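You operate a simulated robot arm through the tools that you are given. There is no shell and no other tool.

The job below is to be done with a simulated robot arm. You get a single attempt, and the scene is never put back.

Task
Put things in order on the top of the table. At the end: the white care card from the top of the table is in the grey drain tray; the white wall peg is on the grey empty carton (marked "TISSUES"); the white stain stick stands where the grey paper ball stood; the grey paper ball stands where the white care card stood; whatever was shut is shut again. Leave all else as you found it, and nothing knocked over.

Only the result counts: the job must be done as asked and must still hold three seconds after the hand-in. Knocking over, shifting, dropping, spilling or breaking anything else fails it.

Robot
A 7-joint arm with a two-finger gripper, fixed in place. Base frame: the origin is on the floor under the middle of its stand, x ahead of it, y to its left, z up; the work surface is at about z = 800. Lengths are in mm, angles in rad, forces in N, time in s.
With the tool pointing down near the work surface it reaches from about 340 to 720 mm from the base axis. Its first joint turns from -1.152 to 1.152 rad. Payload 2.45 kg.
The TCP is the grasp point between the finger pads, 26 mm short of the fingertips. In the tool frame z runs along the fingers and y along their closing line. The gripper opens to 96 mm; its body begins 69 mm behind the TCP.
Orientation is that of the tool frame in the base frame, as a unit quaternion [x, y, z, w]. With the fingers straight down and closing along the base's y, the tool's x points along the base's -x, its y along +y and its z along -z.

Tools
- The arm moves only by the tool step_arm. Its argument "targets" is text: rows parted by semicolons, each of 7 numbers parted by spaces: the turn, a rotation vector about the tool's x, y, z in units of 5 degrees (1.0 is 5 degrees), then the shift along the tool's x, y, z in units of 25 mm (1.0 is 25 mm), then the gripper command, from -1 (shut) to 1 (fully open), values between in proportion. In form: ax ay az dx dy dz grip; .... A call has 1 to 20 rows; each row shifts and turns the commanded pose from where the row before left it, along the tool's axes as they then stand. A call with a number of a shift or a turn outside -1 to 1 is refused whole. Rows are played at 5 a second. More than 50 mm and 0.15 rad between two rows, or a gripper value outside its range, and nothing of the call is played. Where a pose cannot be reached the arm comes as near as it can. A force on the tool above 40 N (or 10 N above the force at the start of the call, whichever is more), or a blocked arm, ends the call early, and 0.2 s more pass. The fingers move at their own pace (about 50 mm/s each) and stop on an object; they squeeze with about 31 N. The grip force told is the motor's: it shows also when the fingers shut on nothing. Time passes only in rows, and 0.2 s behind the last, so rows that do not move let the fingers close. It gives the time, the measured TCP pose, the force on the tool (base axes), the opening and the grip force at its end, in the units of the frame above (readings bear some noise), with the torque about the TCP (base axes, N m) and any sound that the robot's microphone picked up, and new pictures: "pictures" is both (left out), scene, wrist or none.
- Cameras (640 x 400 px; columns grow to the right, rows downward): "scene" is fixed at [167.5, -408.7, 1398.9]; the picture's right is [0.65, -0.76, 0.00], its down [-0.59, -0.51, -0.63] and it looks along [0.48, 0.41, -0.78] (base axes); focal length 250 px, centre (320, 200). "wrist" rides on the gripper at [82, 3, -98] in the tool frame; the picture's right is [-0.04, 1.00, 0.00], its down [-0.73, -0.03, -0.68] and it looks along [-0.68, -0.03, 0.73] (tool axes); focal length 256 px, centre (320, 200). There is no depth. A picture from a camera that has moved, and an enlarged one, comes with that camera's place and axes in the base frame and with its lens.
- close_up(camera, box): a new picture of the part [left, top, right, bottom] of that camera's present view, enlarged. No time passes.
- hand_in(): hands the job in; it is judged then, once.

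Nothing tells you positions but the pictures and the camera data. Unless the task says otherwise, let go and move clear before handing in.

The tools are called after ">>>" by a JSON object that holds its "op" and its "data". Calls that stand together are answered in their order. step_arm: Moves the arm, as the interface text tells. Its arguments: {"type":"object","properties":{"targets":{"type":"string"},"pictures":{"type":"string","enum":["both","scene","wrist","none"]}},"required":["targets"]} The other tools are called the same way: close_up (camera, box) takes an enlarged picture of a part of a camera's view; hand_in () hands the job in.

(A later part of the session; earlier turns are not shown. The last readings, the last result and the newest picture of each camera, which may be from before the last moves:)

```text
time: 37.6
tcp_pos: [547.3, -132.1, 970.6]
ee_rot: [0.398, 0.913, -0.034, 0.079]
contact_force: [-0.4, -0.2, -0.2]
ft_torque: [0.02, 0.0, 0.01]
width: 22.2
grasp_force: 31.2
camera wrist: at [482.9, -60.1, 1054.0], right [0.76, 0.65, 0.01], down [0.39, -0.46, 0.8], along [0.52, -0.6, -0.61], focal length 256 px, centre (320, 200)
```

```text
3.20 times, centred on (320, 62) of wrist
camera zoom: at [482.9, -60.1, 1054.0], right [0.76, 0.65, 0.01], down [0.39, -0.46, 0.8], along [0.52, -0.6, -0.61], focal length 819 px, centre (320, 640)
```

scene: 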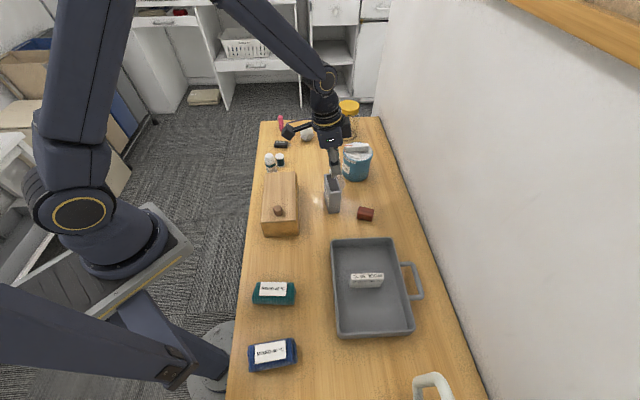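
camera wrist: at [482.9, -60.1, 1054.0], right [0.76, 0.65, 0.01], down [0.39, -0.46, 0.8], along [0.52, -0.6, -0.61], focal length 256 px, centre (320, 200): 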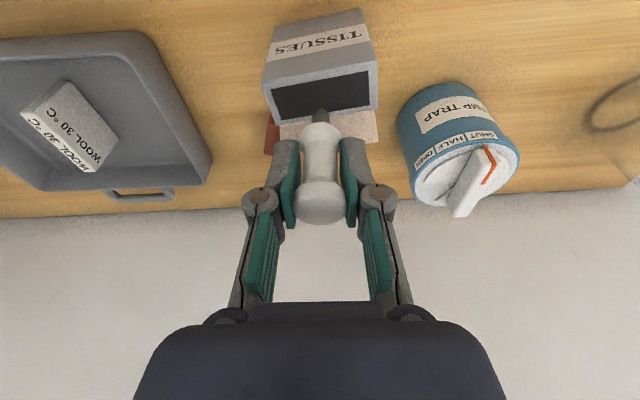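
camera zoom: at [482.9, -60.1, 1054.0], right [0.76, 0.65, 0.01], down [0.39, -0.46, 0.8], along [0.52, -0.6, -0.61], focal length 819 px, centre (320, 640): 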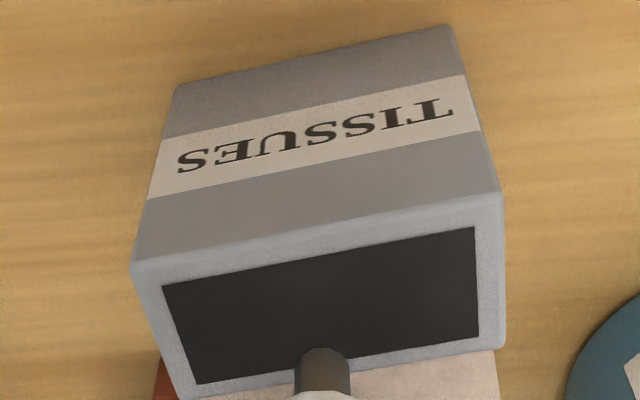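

The peg stem is centred over the panel about 20 mm up. I'll lower it in small steps and watch the force.

>>> {"op": "step_arm", "data": {"targets": "0 0 0 0.035 0 0.2 -1; 0 0 0 0.035 0 0.2 -1; 0 0 0 0 0 0 -1", "pictures": "none"}}

>>> {"op": "step_arm", "data": {"targets": "0 0 0 0.014 0 0.08 -1; 0 0 0 0 0 0 -1", "pictures": "none"}}

>>> {"op": "step_arm", "data": {"targets": "0 0 0 0.007 0 0.04 -1; 0 0 0 0 0 0 -1", "pictures": "both"}}

```text
time: 38.4
tcp_pos: [546.8, -132.3, 960.2]
ee_rot: [0.397, 0.914, -0.035, 0.08]
contact_force: [0.1, 0.3, 0.6]
ft_torque: [-0.04, -0.01, -0.01]
width: 22.1
grasp_force: 30.9
```

```text
time: 39.0
tcp_pos: [546.0, -132.4, 958.2]
ee_rot: [0.397, 0.914, -0.035, 0.08]
contact_force: [0.1, -0.5, -1.1]
ft_torque: [0.0, 0.0, 0.01]
width: 22.3
grasp_force: 31.3
```

```text
time: 39.6
tcp_pos: [548.0, -132.7, 957.1]
ee_rot: [0.398, 0.913, -0.034, 0.08]
contact_force: [-0.3, -0.9, 0.3]
ft_torque: [0.01, 0.03, -0.03]
width: 22.3
grasp_force: 30.5
camera wrist: at [482.5, -60.7, 1040.3], right [0.76, 0.65, 0.01], down [0.39, -0.46, 0.8], along [0.52, -0.6, -0.61], focal length 256 px, centre (320, 200)
```

scene: 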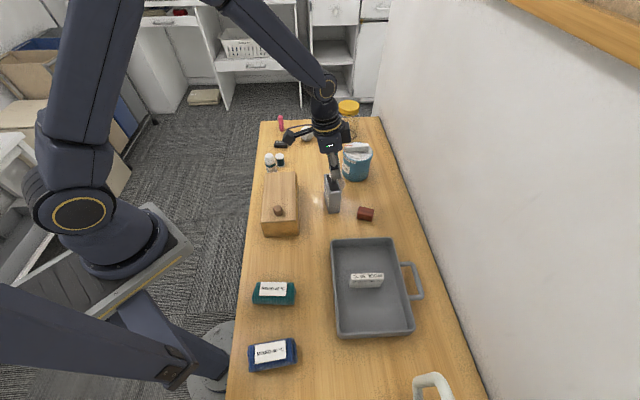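
wrist: 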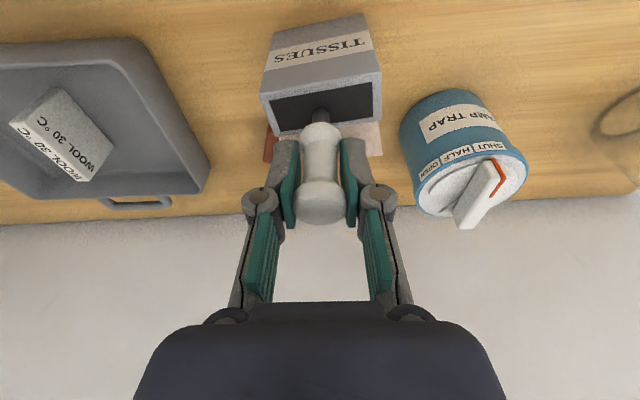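

>>> {"op": "step_arm", "data": {"targets": "0 0 0 0.007 0 0.04 -1; 0 0 0 0 0 0 -1", "pictures": "none"}}

>>> {"op": "step_arm", "data": {"targets": "0 0 0 0.007 0 0.04 -1; 0 0 0 0 0 0 -1", "pictures": "none"}}

>>> {"op": "step_arm", "data": {"targets": "0 0 0 0.007 0 0.04 -1; 0 0 0 0 0 0 -1", "pictures": "none"}}

```text
time: 40.2
tcp_pos: [546.8, -132.5, 956.0]
ee_rot: [0.398, 0.913, -0.035, 0.08]
contact_force: [1.1, -0.5, -0.1]
ft_torque: [-0.01, 0.01, 0.05]
width: 22.2
grasp_force: 31.2
```

```text
time: 40.8
tcp_pos: [547.0, -133.1, 954.6]
ee_rot: [0.398, 0.913, -0.035, 0.08]
contact_force: [-0.2, 0.2, -1.1]
ft_torque: [-0.05, -0.03, 0.01]
width: 22.2
grasp_force: 30.9
```

```text
time: 41.4
tcp_pos: [547.1, -133.2, 954.5]
ee_rot: [0.397, 0.914, -0.035, 0.08]
contact_force: [0.6, 0.5, 0.4]
ft_torque: [-0.03, -0.02, 0.02]
width: 22.2
grasp_force: 30.8
```

>>> {"op": "step_arm", "data": {"targets": "0 0 0 0.007 0 0.04 -1; 0 0 0 0 0 0 -1", "pictures": "none"}}

>>> {"op": "step_arm", "data": {"targets": "0 0 0 0.007 0 0.04 -1; 0 0 0 0 0 0 -1", "pictures": "none"}}

>>> {"op": "close_up", "data": {"camera": "scene", "box": [310, 150, 360, 220]}}

>>> {"op": "close_up", "data": {"camera": "wrist", "box": [240, 20, 400, 140]}}

```text
time: 42.0
tcp_pos: [546.6, -132.2, 953.3]
ee_rot: [0.397, 0.913, -0.035, 0.081]
contact_force: [-0.1, 0.0, 0.2]
ft_torque: [-0.03, 0.01, -0.01]
width: 22.2
grasp_force: 31.0
```

```text
time: 42.6
tcp_pos: [545.6, -133.1, 951.1]
ee_rot: [0.397, 0.914, -0.035, 0.08]
contact_force: [-0.9, -0.3, 0.2]
ft_torque: [0.02, -0.06, 0.01]
width: 22.2
grasp_force: 31.4
```

```text
5.71 times, centred on (335, 185) of scene
camera zoom: at [167.5, -408.7, 1398.9], right [0.65, -0.76, 0.0], down [-0.59, -0.51, -0.63], along [0.48, 0.41, -0.78], focal length 1431 px, centre (234, 286)
```

zoom: 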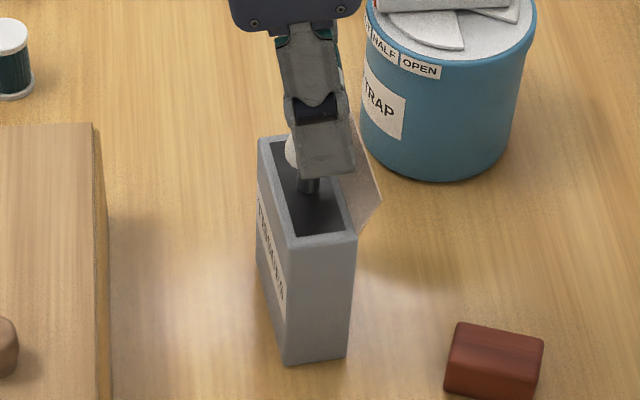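

```text
3.33 times, centred on (320, 80) of wrist
camera zoom: at [482.1, -60.5, 1035.4], right [0.76, 0.65, 0.01], down [0.39, -0.46, 0.8], along [0.52, -0.6, -0.61], focal length 853 px, centre (320, 600)
```

zoom: 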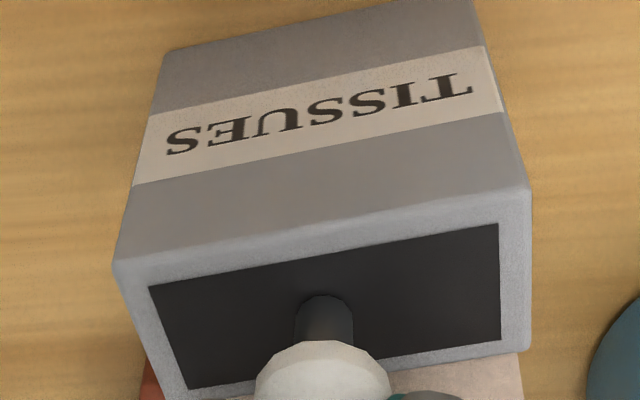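

The stem is very close to the panel. I'll keep going in 1 mm steps.

>>> {"op": "step_arm", "data": {"targets": "0 0 0 0.007 0 0.04 -1; 0 0 0 0 0 0 -1", "pictures": "none"}}

>>> {"op": "step_arm", "data": {"targets": "0 0 0 0.007 0 0.04 -1; 0 0 0 0 0 0 -1", "pictures": "none"}}

>>> {"op": "step_arm", "data": {"targets": "0 0 0 0.005 0 0.03 -1; 0 0 0 0 0 0 -1", "pictures": "none"}}

```text
time: 43.2
tcp_pos: [547.2, -133.1, 950.8]
ee_rot: [0.397, 0.914, -0.035, 0.08]
contact_force: [-0.5, 0.5, 3.5]
ft_torque: [-0.01, 0.01, -0.01]
width: 22.0
grasp_force: 31.3
```

```text
time: 43.8
tcp_pos: [546.3, -132.5, 950.8]
ee_rot: [0.397, 0.914, -0.034, 0.079]
contact_force: [0.0, 0.5, 6.7]
ft_torque: [-0.03, 0.02, 0.02]
width: 23.0
grasp_force: 31.4
```

```text
time: 44.4
tcp_pos: [546.6, -133.8, 950.6]
ee_rot: [0.397, 0.913, -0.036, 0.081]
contact_force: [0.2, 0.6, 11.9]
ft_torque: [0.04, 0.04, 0.04]
width: 23.1
grasp_force: 30.8
```

The stem has touched the panel. I'll back off a little to relieve the force before releasing.

>>> {"op": "step_arm", "data": {"targets": "0 0 0 -0.009 0 -0.05 -1; 0 0 0 0 0 0 -1", "pictures": "both"}}

>>> {"op": "close_up", "data": {"camera": "scene", "box": [310, 140, 370, 220]}}

>>> {"op": "close_up", "data": {"camera": "wrist", "box": [240, 60, 400, 240]}}

```text
time: 45.0
tcp_pos: [546.4, -131.3, 949.5]
ee_rot: [0.397, 0.914, -0.035, 0.079]
contact_force: [0.1, -0.5, 2.3]
ft_torque: [-0.05, -0.02, 0.0]
width: 22.8
grasp_force: 31.6
camera wrist: at [482.0, -59.5, 1034.1], right [0.76, 0.65, 0.01], down [0.39, -0.46, 0.8], along [0.52, -0.6, -0.61], focal length 256 px, centre (320, 200)
```

scene: 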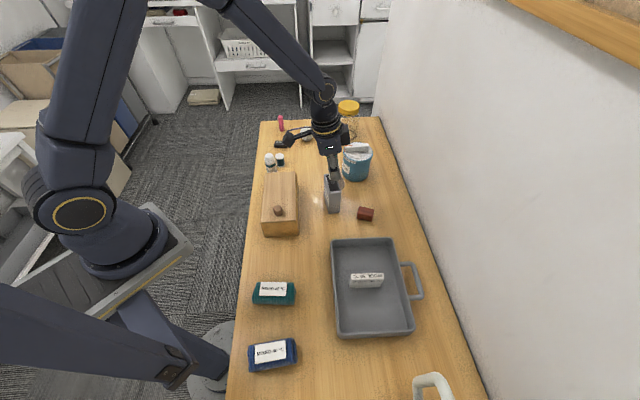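
wrist: 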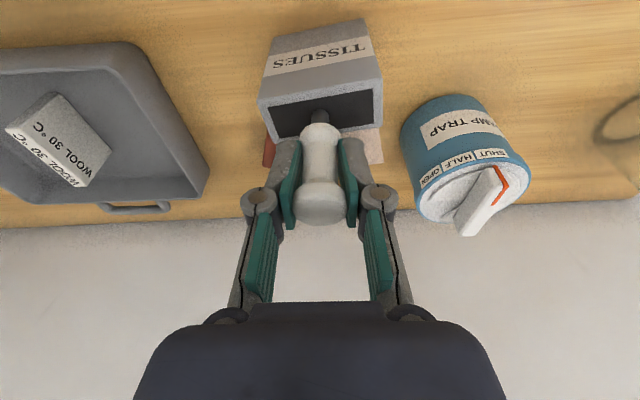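

```text
5.00 times, centred on (340, 180) of scene
camera zoom: at [167.4, -408.8, 1398.9], right [0.65, -0.76, 0.0], down [-0.59, -0.51, -0.63], along [0.48, 0.41, -0.78], focal length 1252 px, centre (220, 300)
```

zoom: 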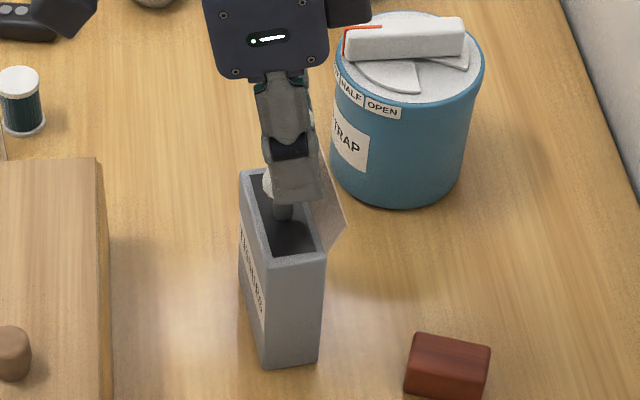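

```text
2.22 times, centred on (320, 150) of wrist
camera zoom: at [482.0, -59.5, 1034.1], right [0.76, 0.65, 0.01], down [0.39, -0.46, 0.8], along [0.52, -0.6, -0.61], focal length 569 px, centre (320, 311)
```

zoom: 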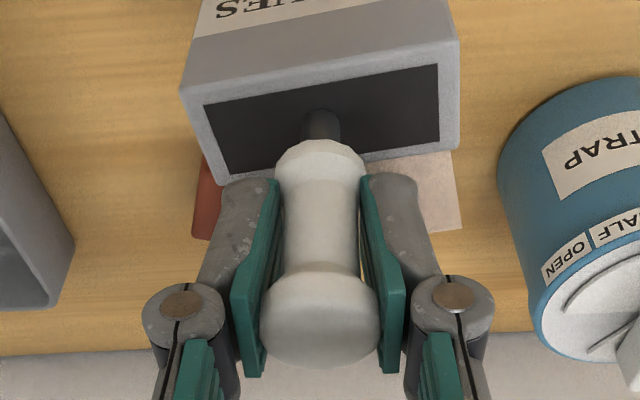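

The peg looks upright with slight contact force. I'll release it now, opening only modestly.

>>> {"op": "step_arm", "data": {"targets": "0 0 0 0 0 0 -0.35; 0 0 0 0 0 0 -0.2; 0 0 0 0 0 0 -0.1; 0 0 0 0 0 0 0; 0 0 0 0 0 0 0", "pictures": "both"}}

>>> {"op": "close_up", "data": {"camera": "scene", "box": [310, 140, 370, 220]}}

```text
time: 46.2
tcp_pos: [547.8, -132.1, 950.9]
ee_rot: [0.397, 0.914, -0.035, 0.081]
contact_force: [-0.4, -0.7, -0.3]
ft_torque: [0.04, 0.02, -0.03]
width: 47.7
grasp_force: 0.0
camera wrist: at [482.3, -59.5, 1034.4], right [0.76, 0.65, 0.01], down [0.39, -0.46, 0.8], along [0.52, -0.6, -0.61], focal length 256 px, centre (320, 200)
```

scene: 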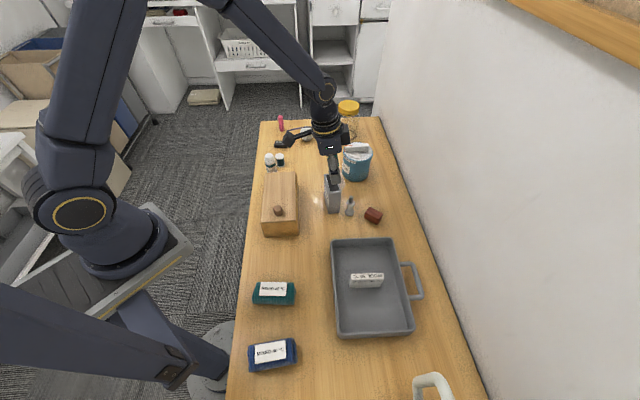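
wrist: 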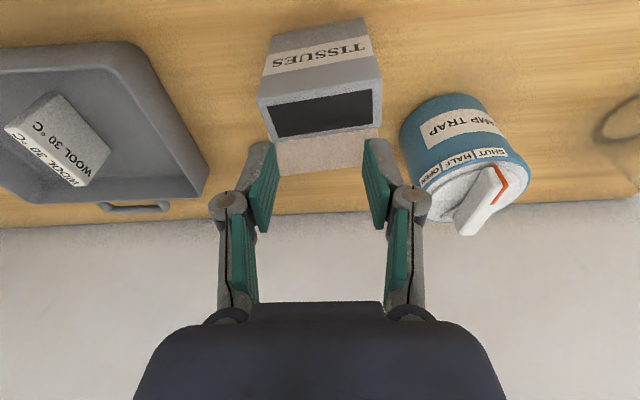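

```text
5.00 times, centred on (340, 180) of scene
camera zoom: at [167.5, -408.7, 1398.9], right [0.65, -0.76, 0.0], down [-0.59, -0.51, -0.63], along [0.48, 0.41, -0.78], focal length 1252 px, centre (220, 300)
```

zoom: 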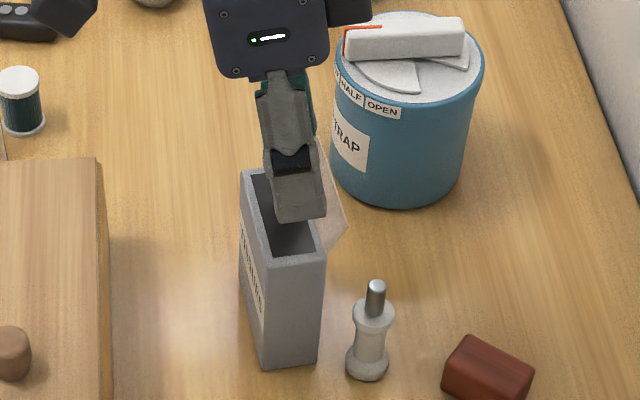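

The peg toppled on release and is now standing on its head on the table beside the carton, and the red block seems to have been nudged. I'll look closely before doing anything.

>>> {"op": "close_up", "data": {"camera": "scene", "box": [240, 150, 440, 275]}}

>>> {"op": "close_up", "data": {"camera": "scene", "box": [330, 180, 400, 240]}}

```text
3.20 times, centred on (340, 212) of scene
camera zoom: at [167.5, -408.7, 1398.9], right [0.65, -0.76, 0.0], down [-0.59, -0.51, -0.63], along [0.48, 0.41, -0.78], focal length 801 px, centre (256, 160)
```

zoom: 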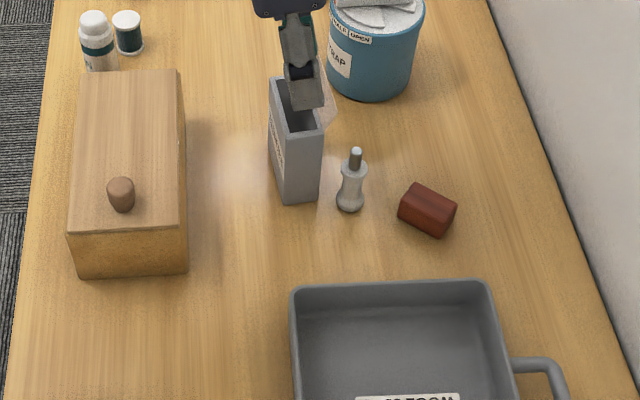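

```text
6.67 times, centred on (365, 210) of scene
camera zoom: at [167.5, -408.7, 1398.9], right [0.65, -0.76, 0.0], down [-0.59, -0.51, -0.63], along [0.48, 0.41, -0.78], focal length 1670 px, centre (20, 133)
```

zoom: 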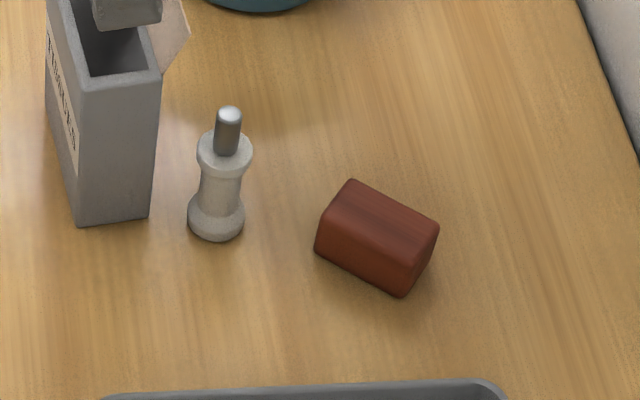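

The red block was shifted about 23 mm and turned, so I'll put it back to its original pose. The peg can go on the carton with its broad head down, which is far steadier. First I'll rise and look down at that area.

>>> {"op": "step_arm", "data": {"targets": "0 0 0 -0.1 0 -0.6 0; 0 0 0 -0.17 0 -0.97 0; 0 0 0 -0.17 0 -0.97 0; 0 0 0 -0.17 0 -0.97 0; 0 1 0 0 0 0 0.4; 0 1 0 0 0 0 0.4; 0 0 0 0 -0.9 0 0.4; 0 0 0 0 -0.9 0 0.4; 0 0 0 0 -0.6 0 0.4; 0 0 0 0 0 0 0.4", "pictures": "both"}}

```text
time: 48.4
tcp_pos: [502.0, -172.2, 1039.8]
ee_rot: [0.399, 0.917, 0.0, -0.001]
contact_force: [0.2, 0.1, -0.1]
ft_torque: [-0.01, 0.01, 0.0]
width: 67.5
grasp_force: 0.1
camera wrist: at [449.1, -111.6, 1139.5], right [0.76, 0.65, 0.0], down [0.48, -0.56, 0.68], along [0.44, -0.51, -0.73], focal length 256 px, centre (320, 200)
```

scene: 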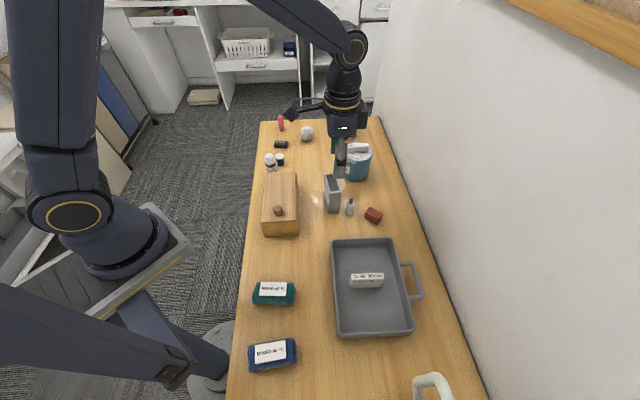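
wrist: 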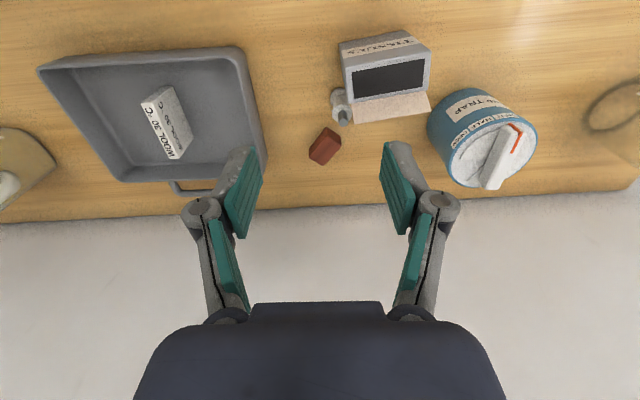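

>>> {"op": "close_up", "data": {"camera": "wrist", "box": [280, 20, 450, 180]}}

>>> {"op": "close_up", "data": {"camera": "scene", "box": [310, 160, 390, 230]}}

```text
2.50 times, centred on (365, 100) of wrist
camera zoom: at [449.1, -111.6, 1139.5], right [0.76, 0.65, 0.0], down [0.48, -0.56, 0.68], along [0.44, -0.51, -0.73], focal length 640 px, centre (208, 450)
```

zoom: 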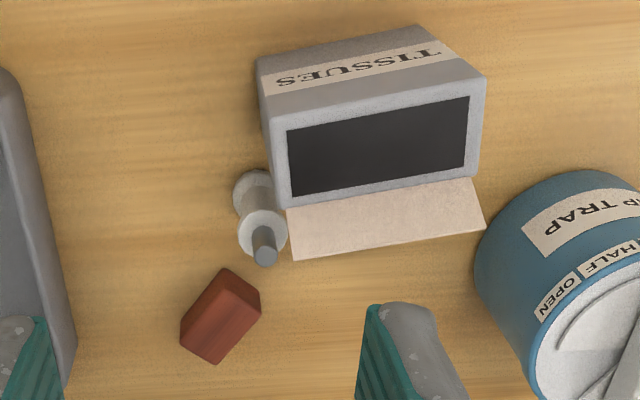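

```text
5.71 times, centred on (350, 195) of scene
camera zoom: at [167.4, -408.8, 1398.9], right [0.65, -0.76, 0.0], down [-0.59, -0.51, -0.63], along [0.48, 0.41, -0.78], focal length 1431 px, centre (149, 229)
```

zoom: 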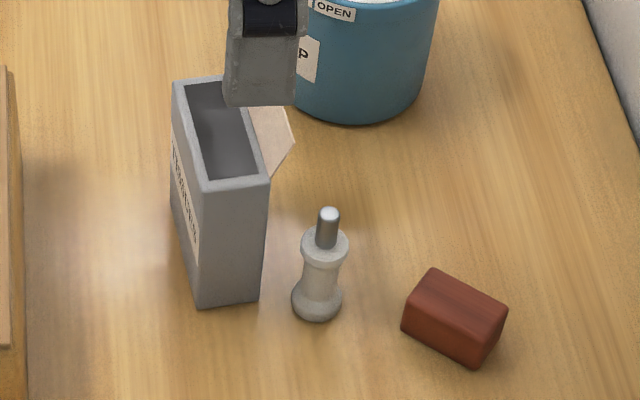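

The peg is head-down near (553,-194), close to the carton's front-right corner. I'll approach with the fingers closing away from the carton, turning to about -68°, and look from above first.

>>> {"op": "step_arm", "data": {"targets": "0 0 0 -0.51 0.2275 0.6 0.4; 0 0 0 -0.51 0.2275 0.6 0.2; 0 0 0 -0.51 0.2275 0.6 0.1; 0 0 0 -0.51 0.2275 0.6 0; 0 0 1 0 0 0 0; 0 0 1 0 0 0 0; 0 0 1 0 0 0 0; 0 0 1 0 0 0 0; 0 0 0.2 0 0 0 0; 0 0 0 0 0 0 0", "pictures": "both"}}

```text
time: 50.6
tcp_pos: [554.7, -194.4, 980.7]
ee_rot: [0.56, 0.828, 0.0, 0.0]
contact_force: [0.2, 0.0, 0.7]
ft_torque: [0.03, -0.02, 0.02]
width: 48.0
grasp_force: 0.1
camera wrist: at [526.7, -119.1, 1078.9], right [0.94, 0.34, 0.0], down [0.25, -0.69, 0.68], along [0.23, -0.64, -0.73], focal length 256 px, centre (320, 200)
```

scene: 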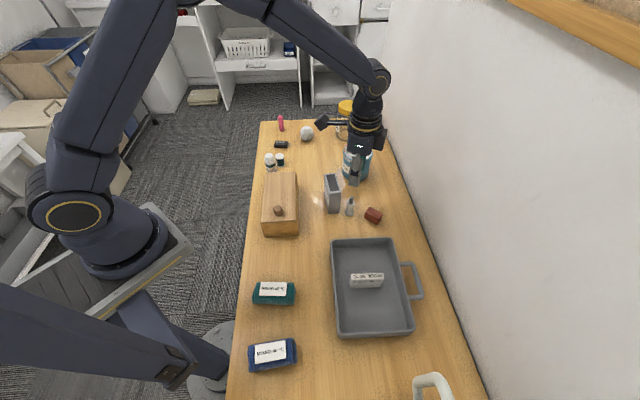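
wrist: 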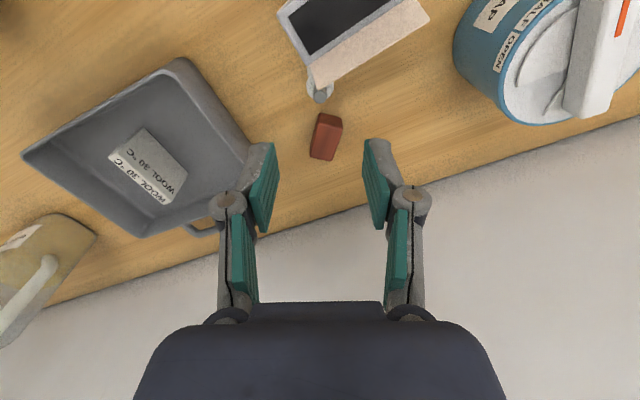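

>>> {"op": "close_up", "data": {"camera": "wrist", "box": [250, 40, 410, 170]}}

```text
3.08 times, centred on (330, 105) of wrist
camera zoom: at [526.7, -119.1, 1078.9], right [0.94, 0.34, 0.0], down [0.25, -0.69, 0.68], along [0.23, -0.64, -0.73], focal length 788 px, centre (289, 492)
```

zoom: 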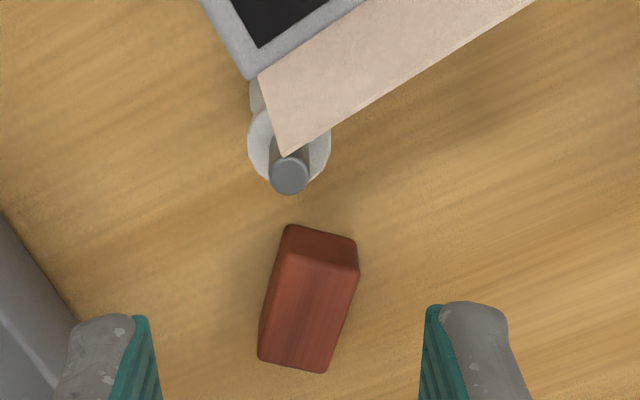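

The peg is right under the TCP column. The flap corner is about 19 mm to the camera side of it, so I'll lean the hand 10° away from the carton and come down in steps.

>>> {"op": "step_arm", "data": {"targets": "0 1 0 0 0 0 0; 0 1 0 0 0 0 0; 0 0 0 -0.12 0 0.7 0; 0 0 0 -0.16 0 0.9 0; 0 0 0 -0.16 0 0.9 0; 0 0 0 -0.12 0 0.7 0; 0 0 0 0 0 0 0", "pictures": "both"}}

>>> {"op": "close_up", "data": {"camera": "wrist", "box": [220, 80, 420, 240]}}

>>> {"op": "close_up", "data": {"camera": "scene", "box": [310, 150, 400, 230]}}

```text
time: 52.2
tcp_pos: [555.6, -194.7, 898.4]
ee_rot: [0.557, 0.826, 0.049, -0.071]
contact_force: [-0.2, -1.4, -0.5]
ft_torque: [0.0, 0.01, 0.01]
width: 47.9
grasp_force: 0.1
camera wrist: at [533.9, -136.2, 1009.1], right [0.94, 0.34, -0.01], down [0.29, -0.79, 0.54], along [0.18, -0.51, -0.84], focal length 256 px, centre (320, 200)
```

scene: 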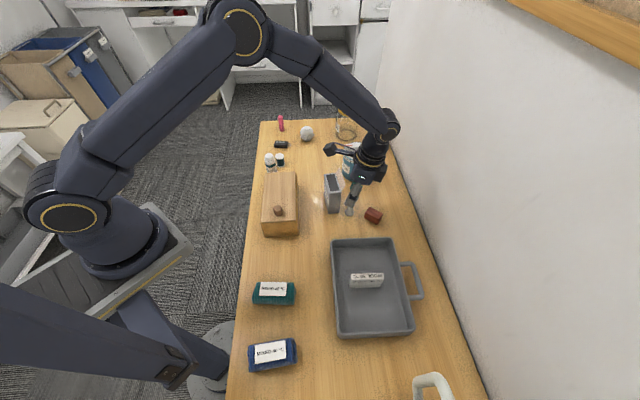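
wrist: 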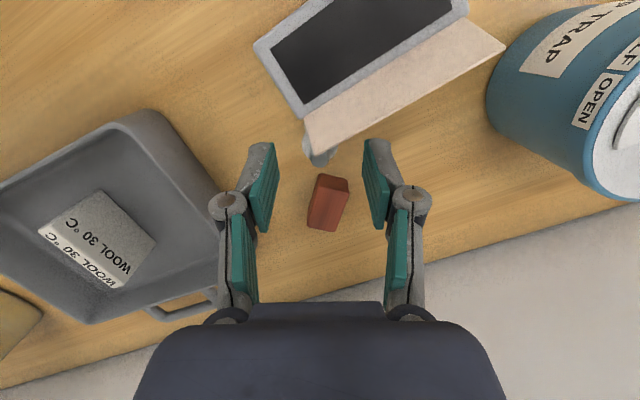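

```text
2.50 times, centred on (320, 160) of wrist
camera zoom: at [533.9, -136.2, 1009.1], right [0.94, 0.34, -0.01], down [0.29, -0.79, 0.54], along [0.18, -0.51, -0.84], focal length 640 px, centre (320, 300)
```

zoom: 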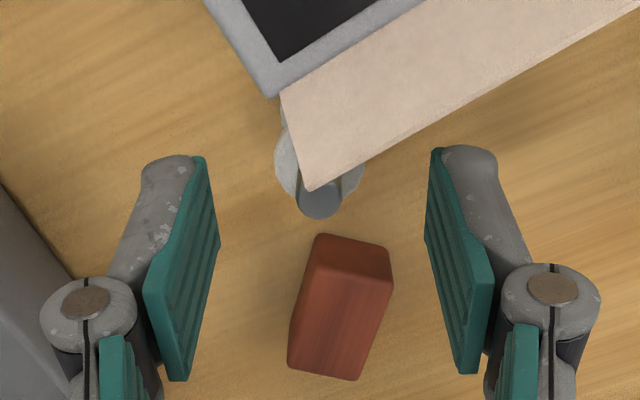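

```text
5.00 times, centred on (355, 190) of scene
camera zoom: at [167.5, -408.7, 1398.9], right [0.65, -0.76, 0.0], down [-0.59, -0.51, -0.63], along [0.48, 0.41, -0.78], focal length 1252 px, centre (145, 250)
```

zoom: 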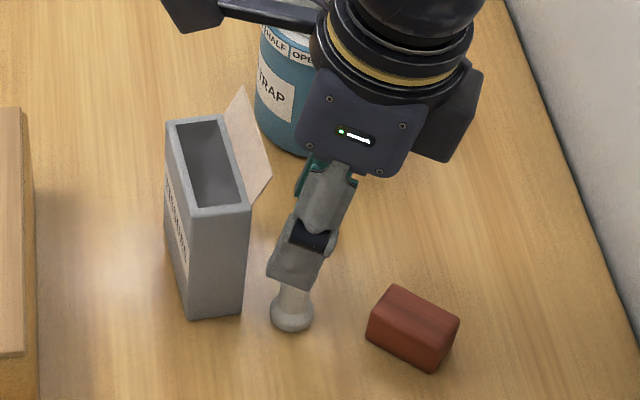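

The fingers straddle the peg clear of the flap and carton. I'll go down another 46 mm to span the flange, then close.

>>> {"op": "step_arm", "data": {"targets": "0 0 0 -0.106 0 0.6 0; 0 0 0 -0.106 0 0.6 0; 0 0 0 -0.106 0 0.6 0; 0 0 0 0 0 0 0", "pictures": "both"}}

>>> {"op": "close_up", "data": {"camera": "scene", "box": [310, 150, 400, 230]}}

```text
time: 53.2
tcp_pos: [554.8, -195.1, 852.7]
ee_rot: [0.558, 0.826, 0.049, -0.071]
contact_force: [0.5, 0.7, 0.0]
ft_torque: [0.01, 0.03, -0.03]
width: 47.8
grasp_force: 0.0
camera wrist: at [533.3, -135.9, 963.9], right [0.94, 0.34, -0.01], down [0.29, -0.79, 0.54], along [0.18, -0.51, -0.84], focal length 256 px, centre (320, 200)
```

scene: 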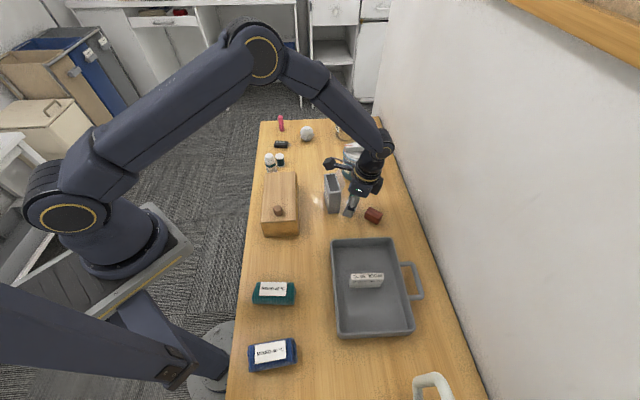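
wrist: 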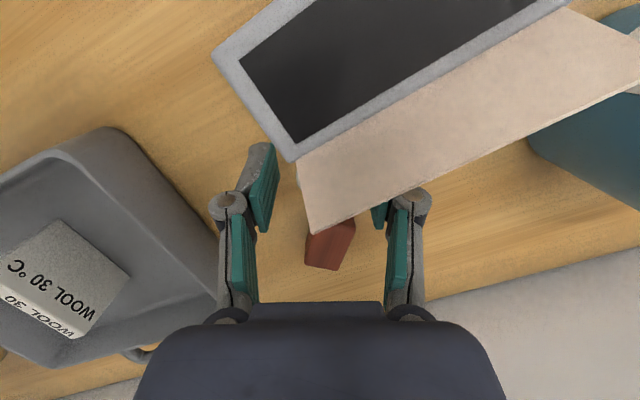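

```text
5.00 times, centred on (355, 190) of scene
camera zoom: at [167.5, -408.7, 1398.9], right [0.65, -0.76, 0.0], down [-0.59, -0.51, -0.63], along [0.48, 0.41, -0.78], focal length 1252 px, centre (145, 250)
```

zoom: 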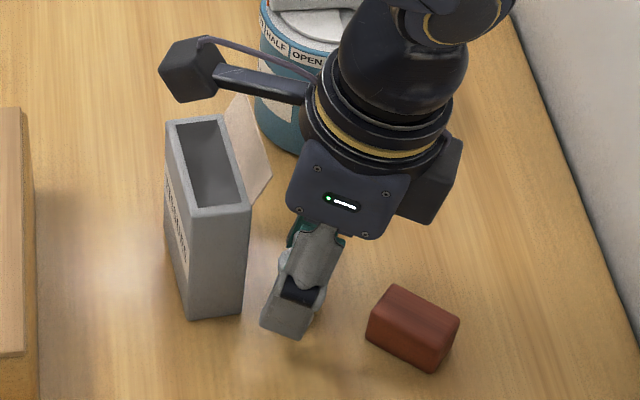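

>>> {"op": "step_arm", "data": {"targets": "0 0 0 0 0 0 -0.5; 0 0 0 0 0 0 -1; 0 0 0 0 0 0 -1; 0 0 0 0 0 0 -1; 0 0 0 0 0 0 -1", "pictures": "none"}}

>>> {"op": "close_up", "data": {"camera": "scene", "box": [310, 150, 400, 230]}}

```text
time: 54.4
tcp_pos: [553.3, -194.9, 852.1]
ee_rot: [0.557, 0.826, 0.048, -0.072]
contact_force: [-0.2, -0.1, 0.0]
ft_torque: [-0.02, 0.01, -0.01]
width: 19.9
grasp_force: 30.8
```

```text
5.00 times, centred on (355, 190) of scene
camera zoom: at [167.5, -408.7, 1398.9], right [0.65, -0.76, 0.0], down [-0.59, -0.51, -0.63], along [0.48, 0.41, -0.78], focal length 1252 px, centre (145, 250)
```

zoom: 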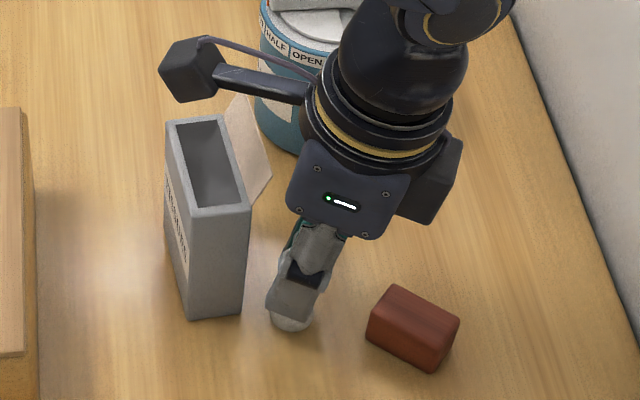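

The peg is gripped by its flange and will be lifted straight up. I plan to carry it to the empty area where the card stood, turn it stem-down again by re-grasping, and only then set it on the carton as it originally stood.

>>> {"op": "step_arm", "data": {"targets": "0 0 0 0.07 0 -0.4 -1; 0 0 0 0.17 0 -0.97 -1; 0 0 0 0.17 0 -0.97 -1; 0 0 0 0.17 0 -0.97 -1; 0 0 0 0.17 0 -0.97 -1; 0 0 0 0.17 0 -0.97 -1; 0 0 0 0.1 0 -0.6 -1; 0 0 0 0 0 0 -1", "pictures": "both"}}

>>> {"op": "close_up", "data": {"camera": "scene", "box": [240, 150, 440, 275]}}

```text
time: 56.2
tcp_pos: [555.3, -194.4, 1002.5]
ee_rot: [0.558, 0.826, 0.049, -0.072]
contact_force: [0.2, 0.0, 0.8]
ft_torque: [0.0, 0.02, 0.03]
width: 19.8
grasp_force: 31.2
camera wrist: at [533.5, -136.1, 1113.5], right [0.94, 0.34, -0.01], down [0.29, -0.79, 0.54], along [0.18, -0.51, -0.84], focal length 256 px, centre (320, 200)
```

scene: 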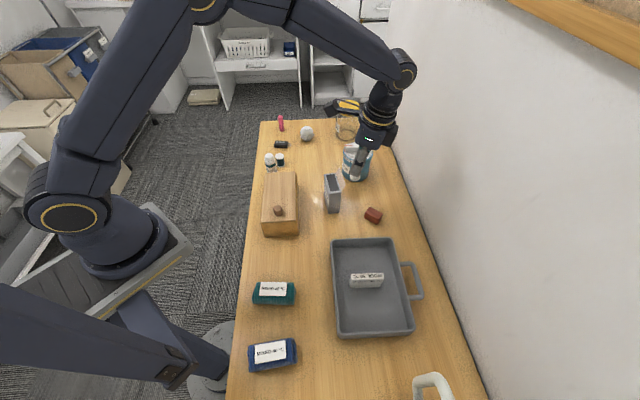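
wrist: 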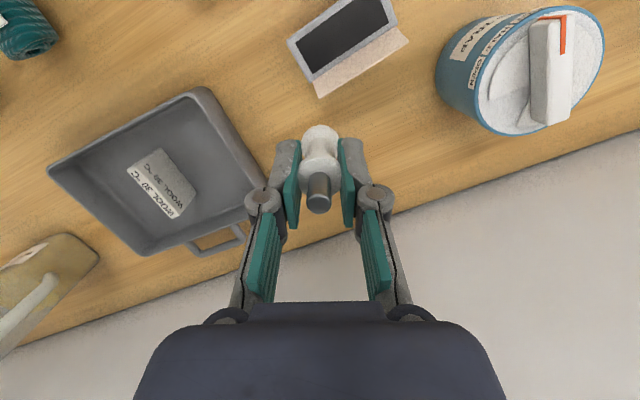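

```text
3.20 times, centred on (340, 212) of scene
camera zoom: at [167.5, -408.7, 1398.9], right [0.65, -0.76, 0.0], down [-0.59, -0.51, -0.63], along [0.48, 0.41, -0.78], focal length 801 px, centre (256, 160)
```

zoom: 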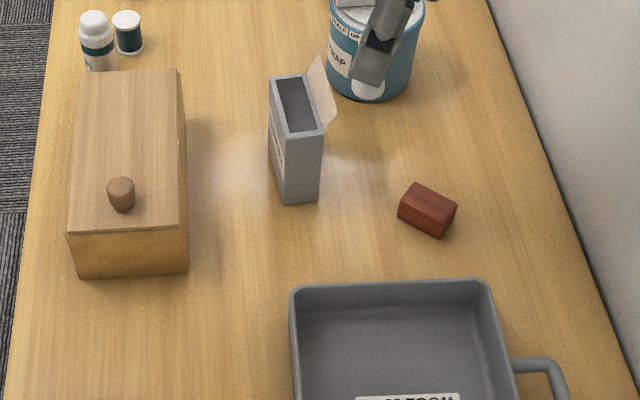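

The carton is exactly where it was. I'll un-tilt, then yaw about 158° to bring the camera side around to the right, and check the arm can follow.

>>> {"op": "step_arm", "data": {"targets": "0 -1 0 0 0 0 -1; 0 -1 0 0 0 0 -1; 0 0 -1 0 0 0 -1; 0 0 -1 0 0 0 -1; 0 0 -1 0 0 0 -1; 0 0 -1 0 0 0 -1; 0 0 -1 0 0 0 -1; 0 0 -1 0 0 0 -1; 0 0 -1 0 0 0 -1; 0 0 -1 0 0 0 -1; 0 0 -1 0 0 0 -1; 0 0 -1 0 0 0 -1; 0 0 -1 0 0 0 -1; 0 0 -1 0 0 0 -1; 0 0 -1 0 0 0 -1; 0 0 -1 0 0 0 -1; 0 0 -1 0 0 0 -1; 0 0 -1 0 0 0 -1", "pictures": "none"}}

>>> {"op": "step_arm", "data": {"targets": "0 0 -1 0 0 0 -1; 0 0 -1 0 0 0 -1; 0 0 -1 0 0 0 -1; 0 0 -1 0 0 0 -1; 0 0 -1 0 0 0 -1; 0 0 -1 0 0 0 -1; 0 0 -1 0 0 0 -1; 0 0 -1 0 0 0 -1; 0 0 -1 0 0 0 -1; 0 0 -1 0 0 0 -1; 0 0 -1 0 0 0 -1; 0 0 -1 0 0 0 -1; 0 0 -1 0 0 0 -1; 0 0 -1 0 0 0 -1; 0 0 -1 0 0 0 -1; 0 0 -0.6 0 0 0 -1; 0 0 0 0 0 0 -1", "pictures": "both"}}

```text
time: 60.0
tcp_pos: [554.1, -195.8, 999.9]
ee_rot: [-0.105, 0.994, 0.0, 0.001]
contact_force: [0.1, -0.1, 0.4]
ft_torque: [0.0, 0.02, -0.01]
width: 19.5
grasp_force: 31.3
```

```text
time: 63.6
tcp_pos: [553.3, -194.8, 1001.2]
ee_rot: [0.708, -0.707, 0.0, 0.0]
contact_force: [-0.1, 0.2, -1.0]
ft_torque: [0.04, -0.02, -0.01]
width: 20.0
grasp_force: 31.1
camera wrist: at [550.3, -277.7, 1099.9], right [-1.0, 0.04, 0.0], down [0.03, 0.73, 0.68], along [0.03, 0.68, -0.73], focal length 256 px, centre (320, 200)
```

scene: 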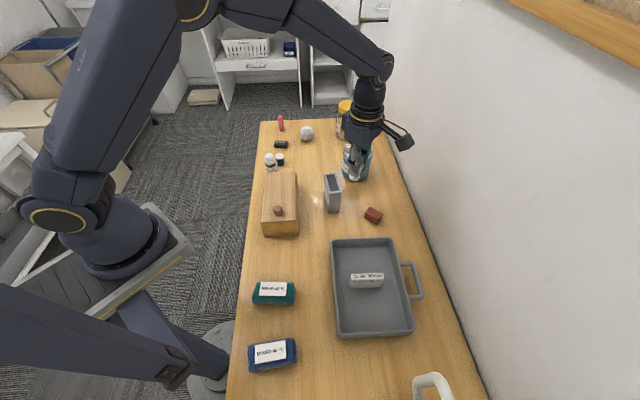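
wrist: 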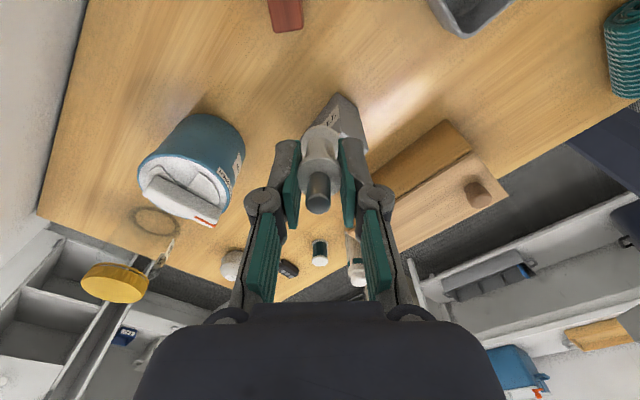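

Yaw to +90° works. Now I'll move over the free area at about (650,40) and restore the 10° tilt so the peg is upright in hand.

>>> {"op": "step_arm", "data": {"targets": "0 0 0 -0.94 -0.387 0 -1; 0 0 0 -0.94 -0.387 0 -1; 0 0 0 -0.94 -0.387 0 -1; 0 0 0 -0.94 -0.387 0 -1; 0 0 0 -0.94 -0.387 0 -1; 0 0 0 -0.94 -0.387 0 -1; 0 0 0 -0.94 -0.387 0 -1; 0 0 0 -0.94 -0.387 0 -1; 0 0 0 -0.94 -0.387 0 -1; 0 0 0 -0.94 -0.387 0 -1; 0 1 0 0 0 0 -1; 0 1 0 0 0 0 -1; 0 0 0 0 0 0 -1", "pictures": "both"}}

>>> {"op": "close_up", "data": {"camera": "scene", "box": [250, 50, 410, 190]}}

```text
time: 66.4
tcp_pos: [651.9, 38.5, 1001.6]
ee_rot: [0.705, -0.704, 0.062, 0.061]
contact_force: [1.0, 0.5, 0.4]
ft_torque: [-0.01, 0.0, -0.01]
width: 20.0
grasp_force: 31.3
camera wrist: at [648.0, -24.9, 1113.0], right [-1.0, 0.04, -0.01], down [0.03, 0.84, 0.54], along [0.03, 0.54, -0.84], focal length 256 px, centre (320, 200)
```

scene: 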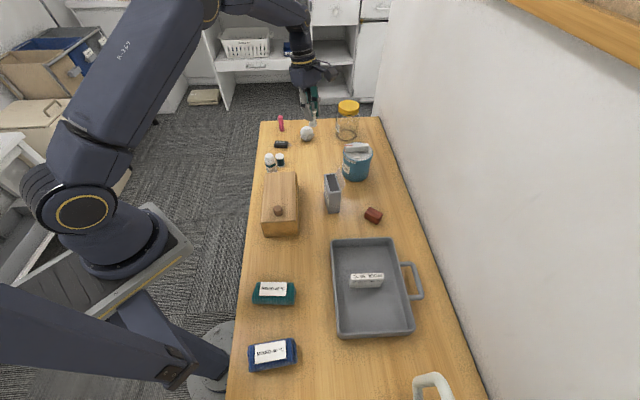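
wrist: 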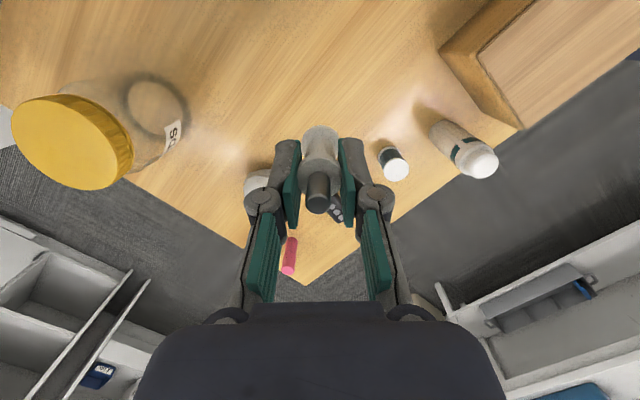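

```text
2.86 times, centred on (330, 120) of scene
camera zoom: at [167.5, -408.7, 1398.9], right [0.65, -0.76, 0.0], down [-0.59, -0.51, -0.63], along [0.48, 0.41, -0.78], focal length 716 px, centre (291, 429)
```

zoom: 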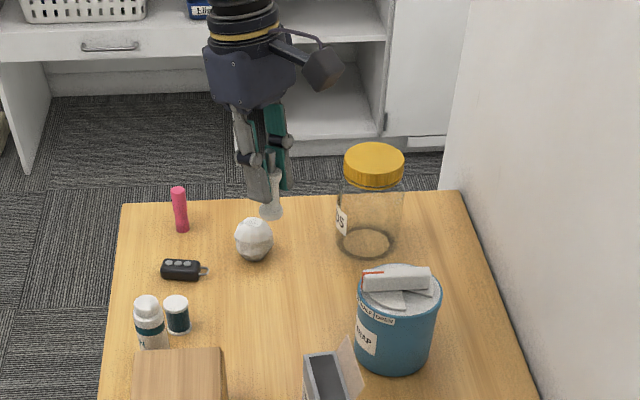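

The peg is held upright, head down, above the free area. I'll tilt the hand 50° further to check the arm can reach that attitude before lowering.

>>> {"op": "step_arm", "data": {"targets": "0 1 0 0 0 0 -1; 0 1 0 0 0 0 -1; 0 1 0 0 0 0 -1; 0 1 0 0 0 0 -1; 0 1 0 0 0 0 -1; 0 1 0 0 0 0 -1; 0 1 0 0 0 0 -1; 0 1 0 0 0 0 -1; 0 1 0 0 0 0 -1; 0 1 0 0 0 0 -1; 0 0 0 0 0 0 -1", "pictures": "both"}}

>>> {"op": "close_up", "data": {"camera": "scene", "box": [230, 40, 410, 190]}}

```text
time: 68.8
tcp_pos: [652.1, 41.6, 1001.5]
ee_rot: [0.612, -0.612, 0.354, 0.354]
contact_force: [-0.3, -0.1, 0.2]
ft_torque: [0.0, 0.0, 0.0]
width: 20.3
grasp_force: 30.7
camera wrist: at [647.8, 83.9, 1121.9], right [-1.0, 0.02, -0.04], down [0.03, 0.95, -0.3], along [0.03, -0.3, -0.95], focal length 256 px, centre (320, 200)
```

scene: 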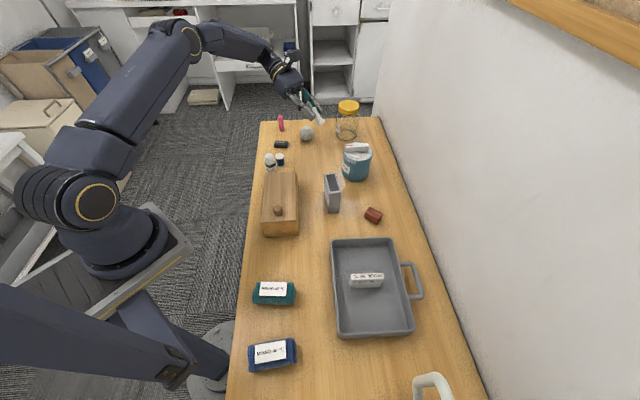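
wrist: 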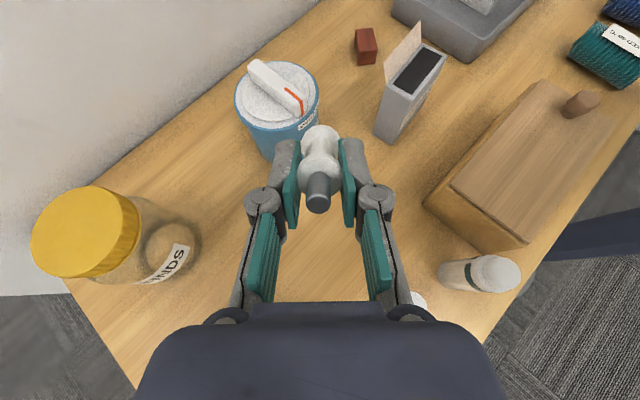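

```text
2.67 times, centred on (320, 115) of scene
camera zoom: at [167.5, -408.7, 1398.9], right [0.65, -0.76, 0.0], down [-0.59, -0.51, -0.63], along [0.48, 0.41, -0.78], focal length 668 px, centre (320, 427)
```

zoom: 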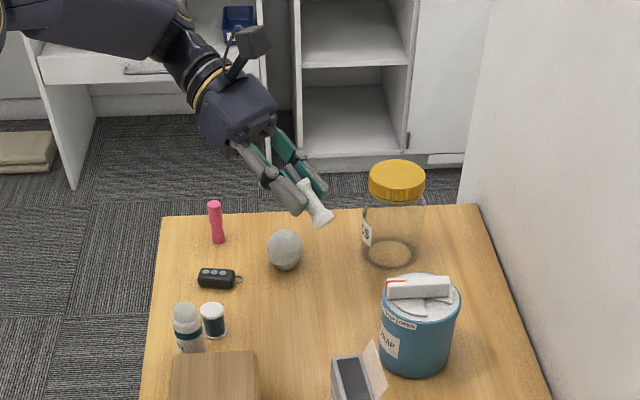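

The tilted attitude is reachable, and I can see the peg leaning with its stem toward the hand. I'll lower toward the table in the free zone, shifting slightly right to keep clear of the key fob and ball.

>>> {"op": "step_arm", "data": {"targets": "0 0 0 -0.828 0.056 0.672 -1; 0 0 0 -0.828 0.056 0.672 -1; 0 0 0 -0.828 0.056 0.672 -1; 0 0 0 -0.828 0.056 0.672 -1; 0 0 0 -0.828 0.056 0.672 -1; 0 0 0 0 0 0 -1", "pictures": "both"}}

>>> {"op": "close_up", "data": {"camera": "scene", "box": [250, 80, 390, 190]}}

```text
time: 70.2
tcp_pos: [646.0, 19.4, 870.9]
ee_rot: [0.613, -0.612, 0.354, 0.353]
contact_force: [0.6, 0.0, -0.6]
ft_torque: [-0.02, 0.01, 0.0]
width: 20.5
grasp_force: 31.3
camera wrist: at [641.8, 61.6, 991.0], right [-1.0, 0.02, -0.04], down [0.03, 0.95, -0.3], along [0.03, -0.3, -0.95], focal length 256 px, centre (320, 200)
```

scene: 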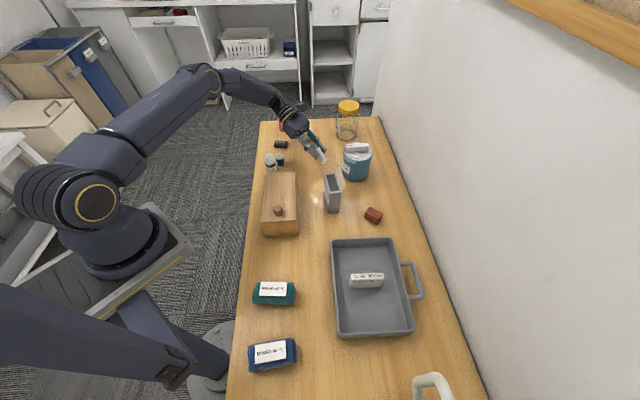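
wrist: 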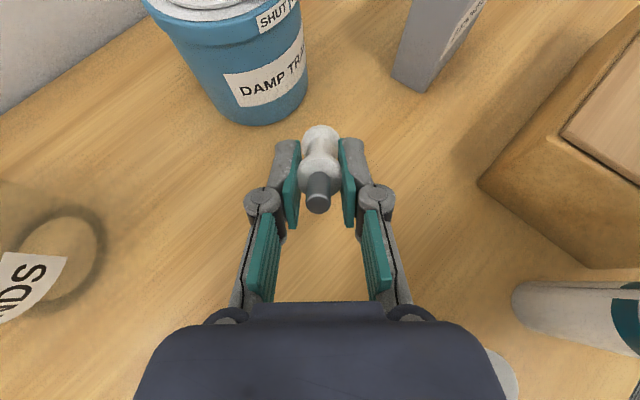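

```text
3.64 times, centred on (320, 135) of scene
camera zoom: at [167.5, -408.8, 1398.9], right [0.65, -0.76, 0.0], down [-0.59, -0.51, -0.63], along [0.48, 0.41, -0.78], focal length 911 px, centre (320, 436)
```

zoom: 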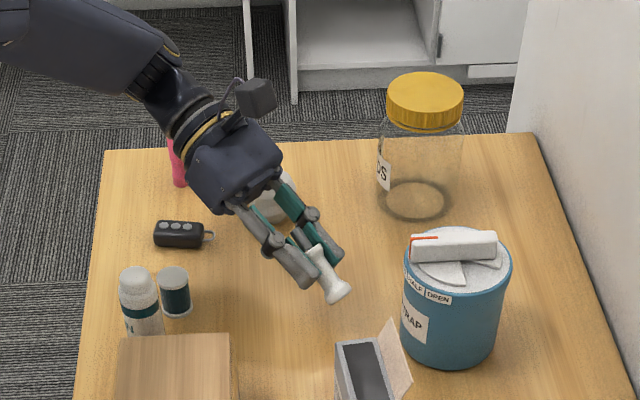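

Clear so far. I'll lower gently until the head's rim touches the table.

>>> {"op": "step_arm", "data": {"targets": "0 0 0 -0.4 0 0.23 -1; 0 0 0 -0.4 0 0.23 -1; 0 0 0 0 0 0 -1", "pictures": "none"}}

>>> {"op": "step_arm", "data": {"targets": "0 0 0 -0.104 0 0.06 -1; 0 0 0 0 0 0 -1", "pictures": "none"}}

>>> {"op": "step_arm", "data": {"targets": "0 0 0 -0.104 0 0.06 -1; 0 0 0 0 0 0 -1", "pictures": "scene"}}

>>> {"op": "close_up", "data": {"camera": "scene", "box": [260, 90, 370, 180]}}

```text
time: 71.0
tcp_pos: [646.1, 18.8, 844.7]
ee_rot: [-0.612, 0.613, -0.353, -0.353]
contact_force: [-0.8, -0.5, -0.9]
ft_torque: [0.01, -0.02, 0.01]
width: 20.7
grasp_force: 30.9
```

```text
time: 71.6
tcp_pos: [645.0, 20.0, 842.9]
ee_rot: [0.613, -0.612, 0.354, 0.353]
contact_force: [0.5, -0.1, 0.5]
ft_torque: [0.0, -0.06, 0.01]
width: 20.5
grasp_force: 31.5
```

```text
time: 72.2
tcp_pos: [644.3, 18.0, 840.1]
ee_rot: [-0.612, 0.613, -0.353, -0.354]
contact_force: [0.7, 0.1, -0.1]
ft_torque: [0.0, 0.0, 0.01]
width: 20.3
grasp_force: 31.1
```

scene: 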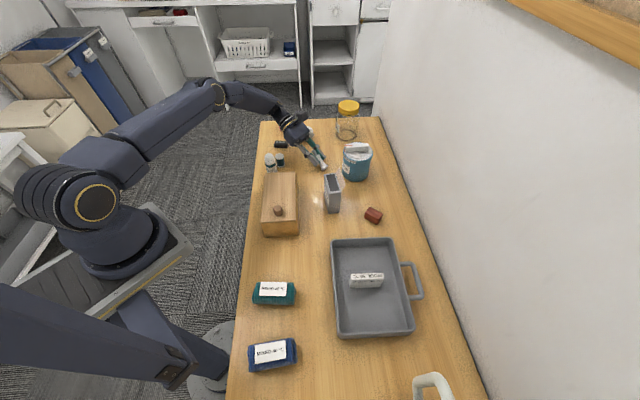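

```text
4.44 times, centred on (315, 135) of scene
camera zoom: at [167.5, -408.7, 1398.9], right [0.65, -0.76, 0.0], down [-0.59, -0.51, -0.63], along [0.48, 0.41, -0.78], focal length 1113 px, centre (342, 489)
```

zoom: 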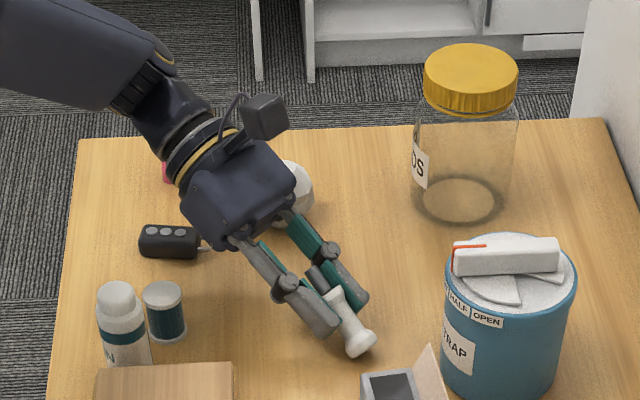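

>>> {"op": "step_arm", "data": {"targets": "0 0 0 -0.087 0 0.05 -1; 0 0 0 0 0 0 -1", "pictures": "none"}}

>>> {"op": "step_arm", "data": {"targets": "0 0 0 -0.087 0 0.05 -1; 0 0 0 0 0 0 -1", "pictures": "none"}}

>>> {"op": "step_arm", "data": {"targets": "0 0 0 -0.087 0 0.05 -1; 0 0 0 0 0 0 -1", "pictures": "none"}}

```text
time: 72.8
tcp_pos: [645.9, 18.0, 839.6]
ee_rot: [-0.611, 0.612, -0.356, -0.354]
contact_force: [-1.9, 1.8, 15.1]
ft_torque: [-0.46, 0.08, -0.04]
width: 20.3
grasp_force: 31.2
```

```text
time: 73.4
tcp_pos: [645.1, 20.5, 835.9]
ee_rot: [0.613, -0.611, 0.355, 0.353]
contact_force: [2.0, 3.9, 19.4]
ft_torque: [-0.56, -0.05, 0.04]
width: 20.9
grasp_force: 31.9
```

```text
time: 74.0
tcp_pos: [644.7, 20.7, 832.8]
ee_rot: [-0.612, 0.613, -0.353, -0.354]
contact_force: [0.4, 4.7, 19.7]
ft_torque: [-0.58, -0.02, 0.02]
width: 20.7
grasp_force: 30.9
```

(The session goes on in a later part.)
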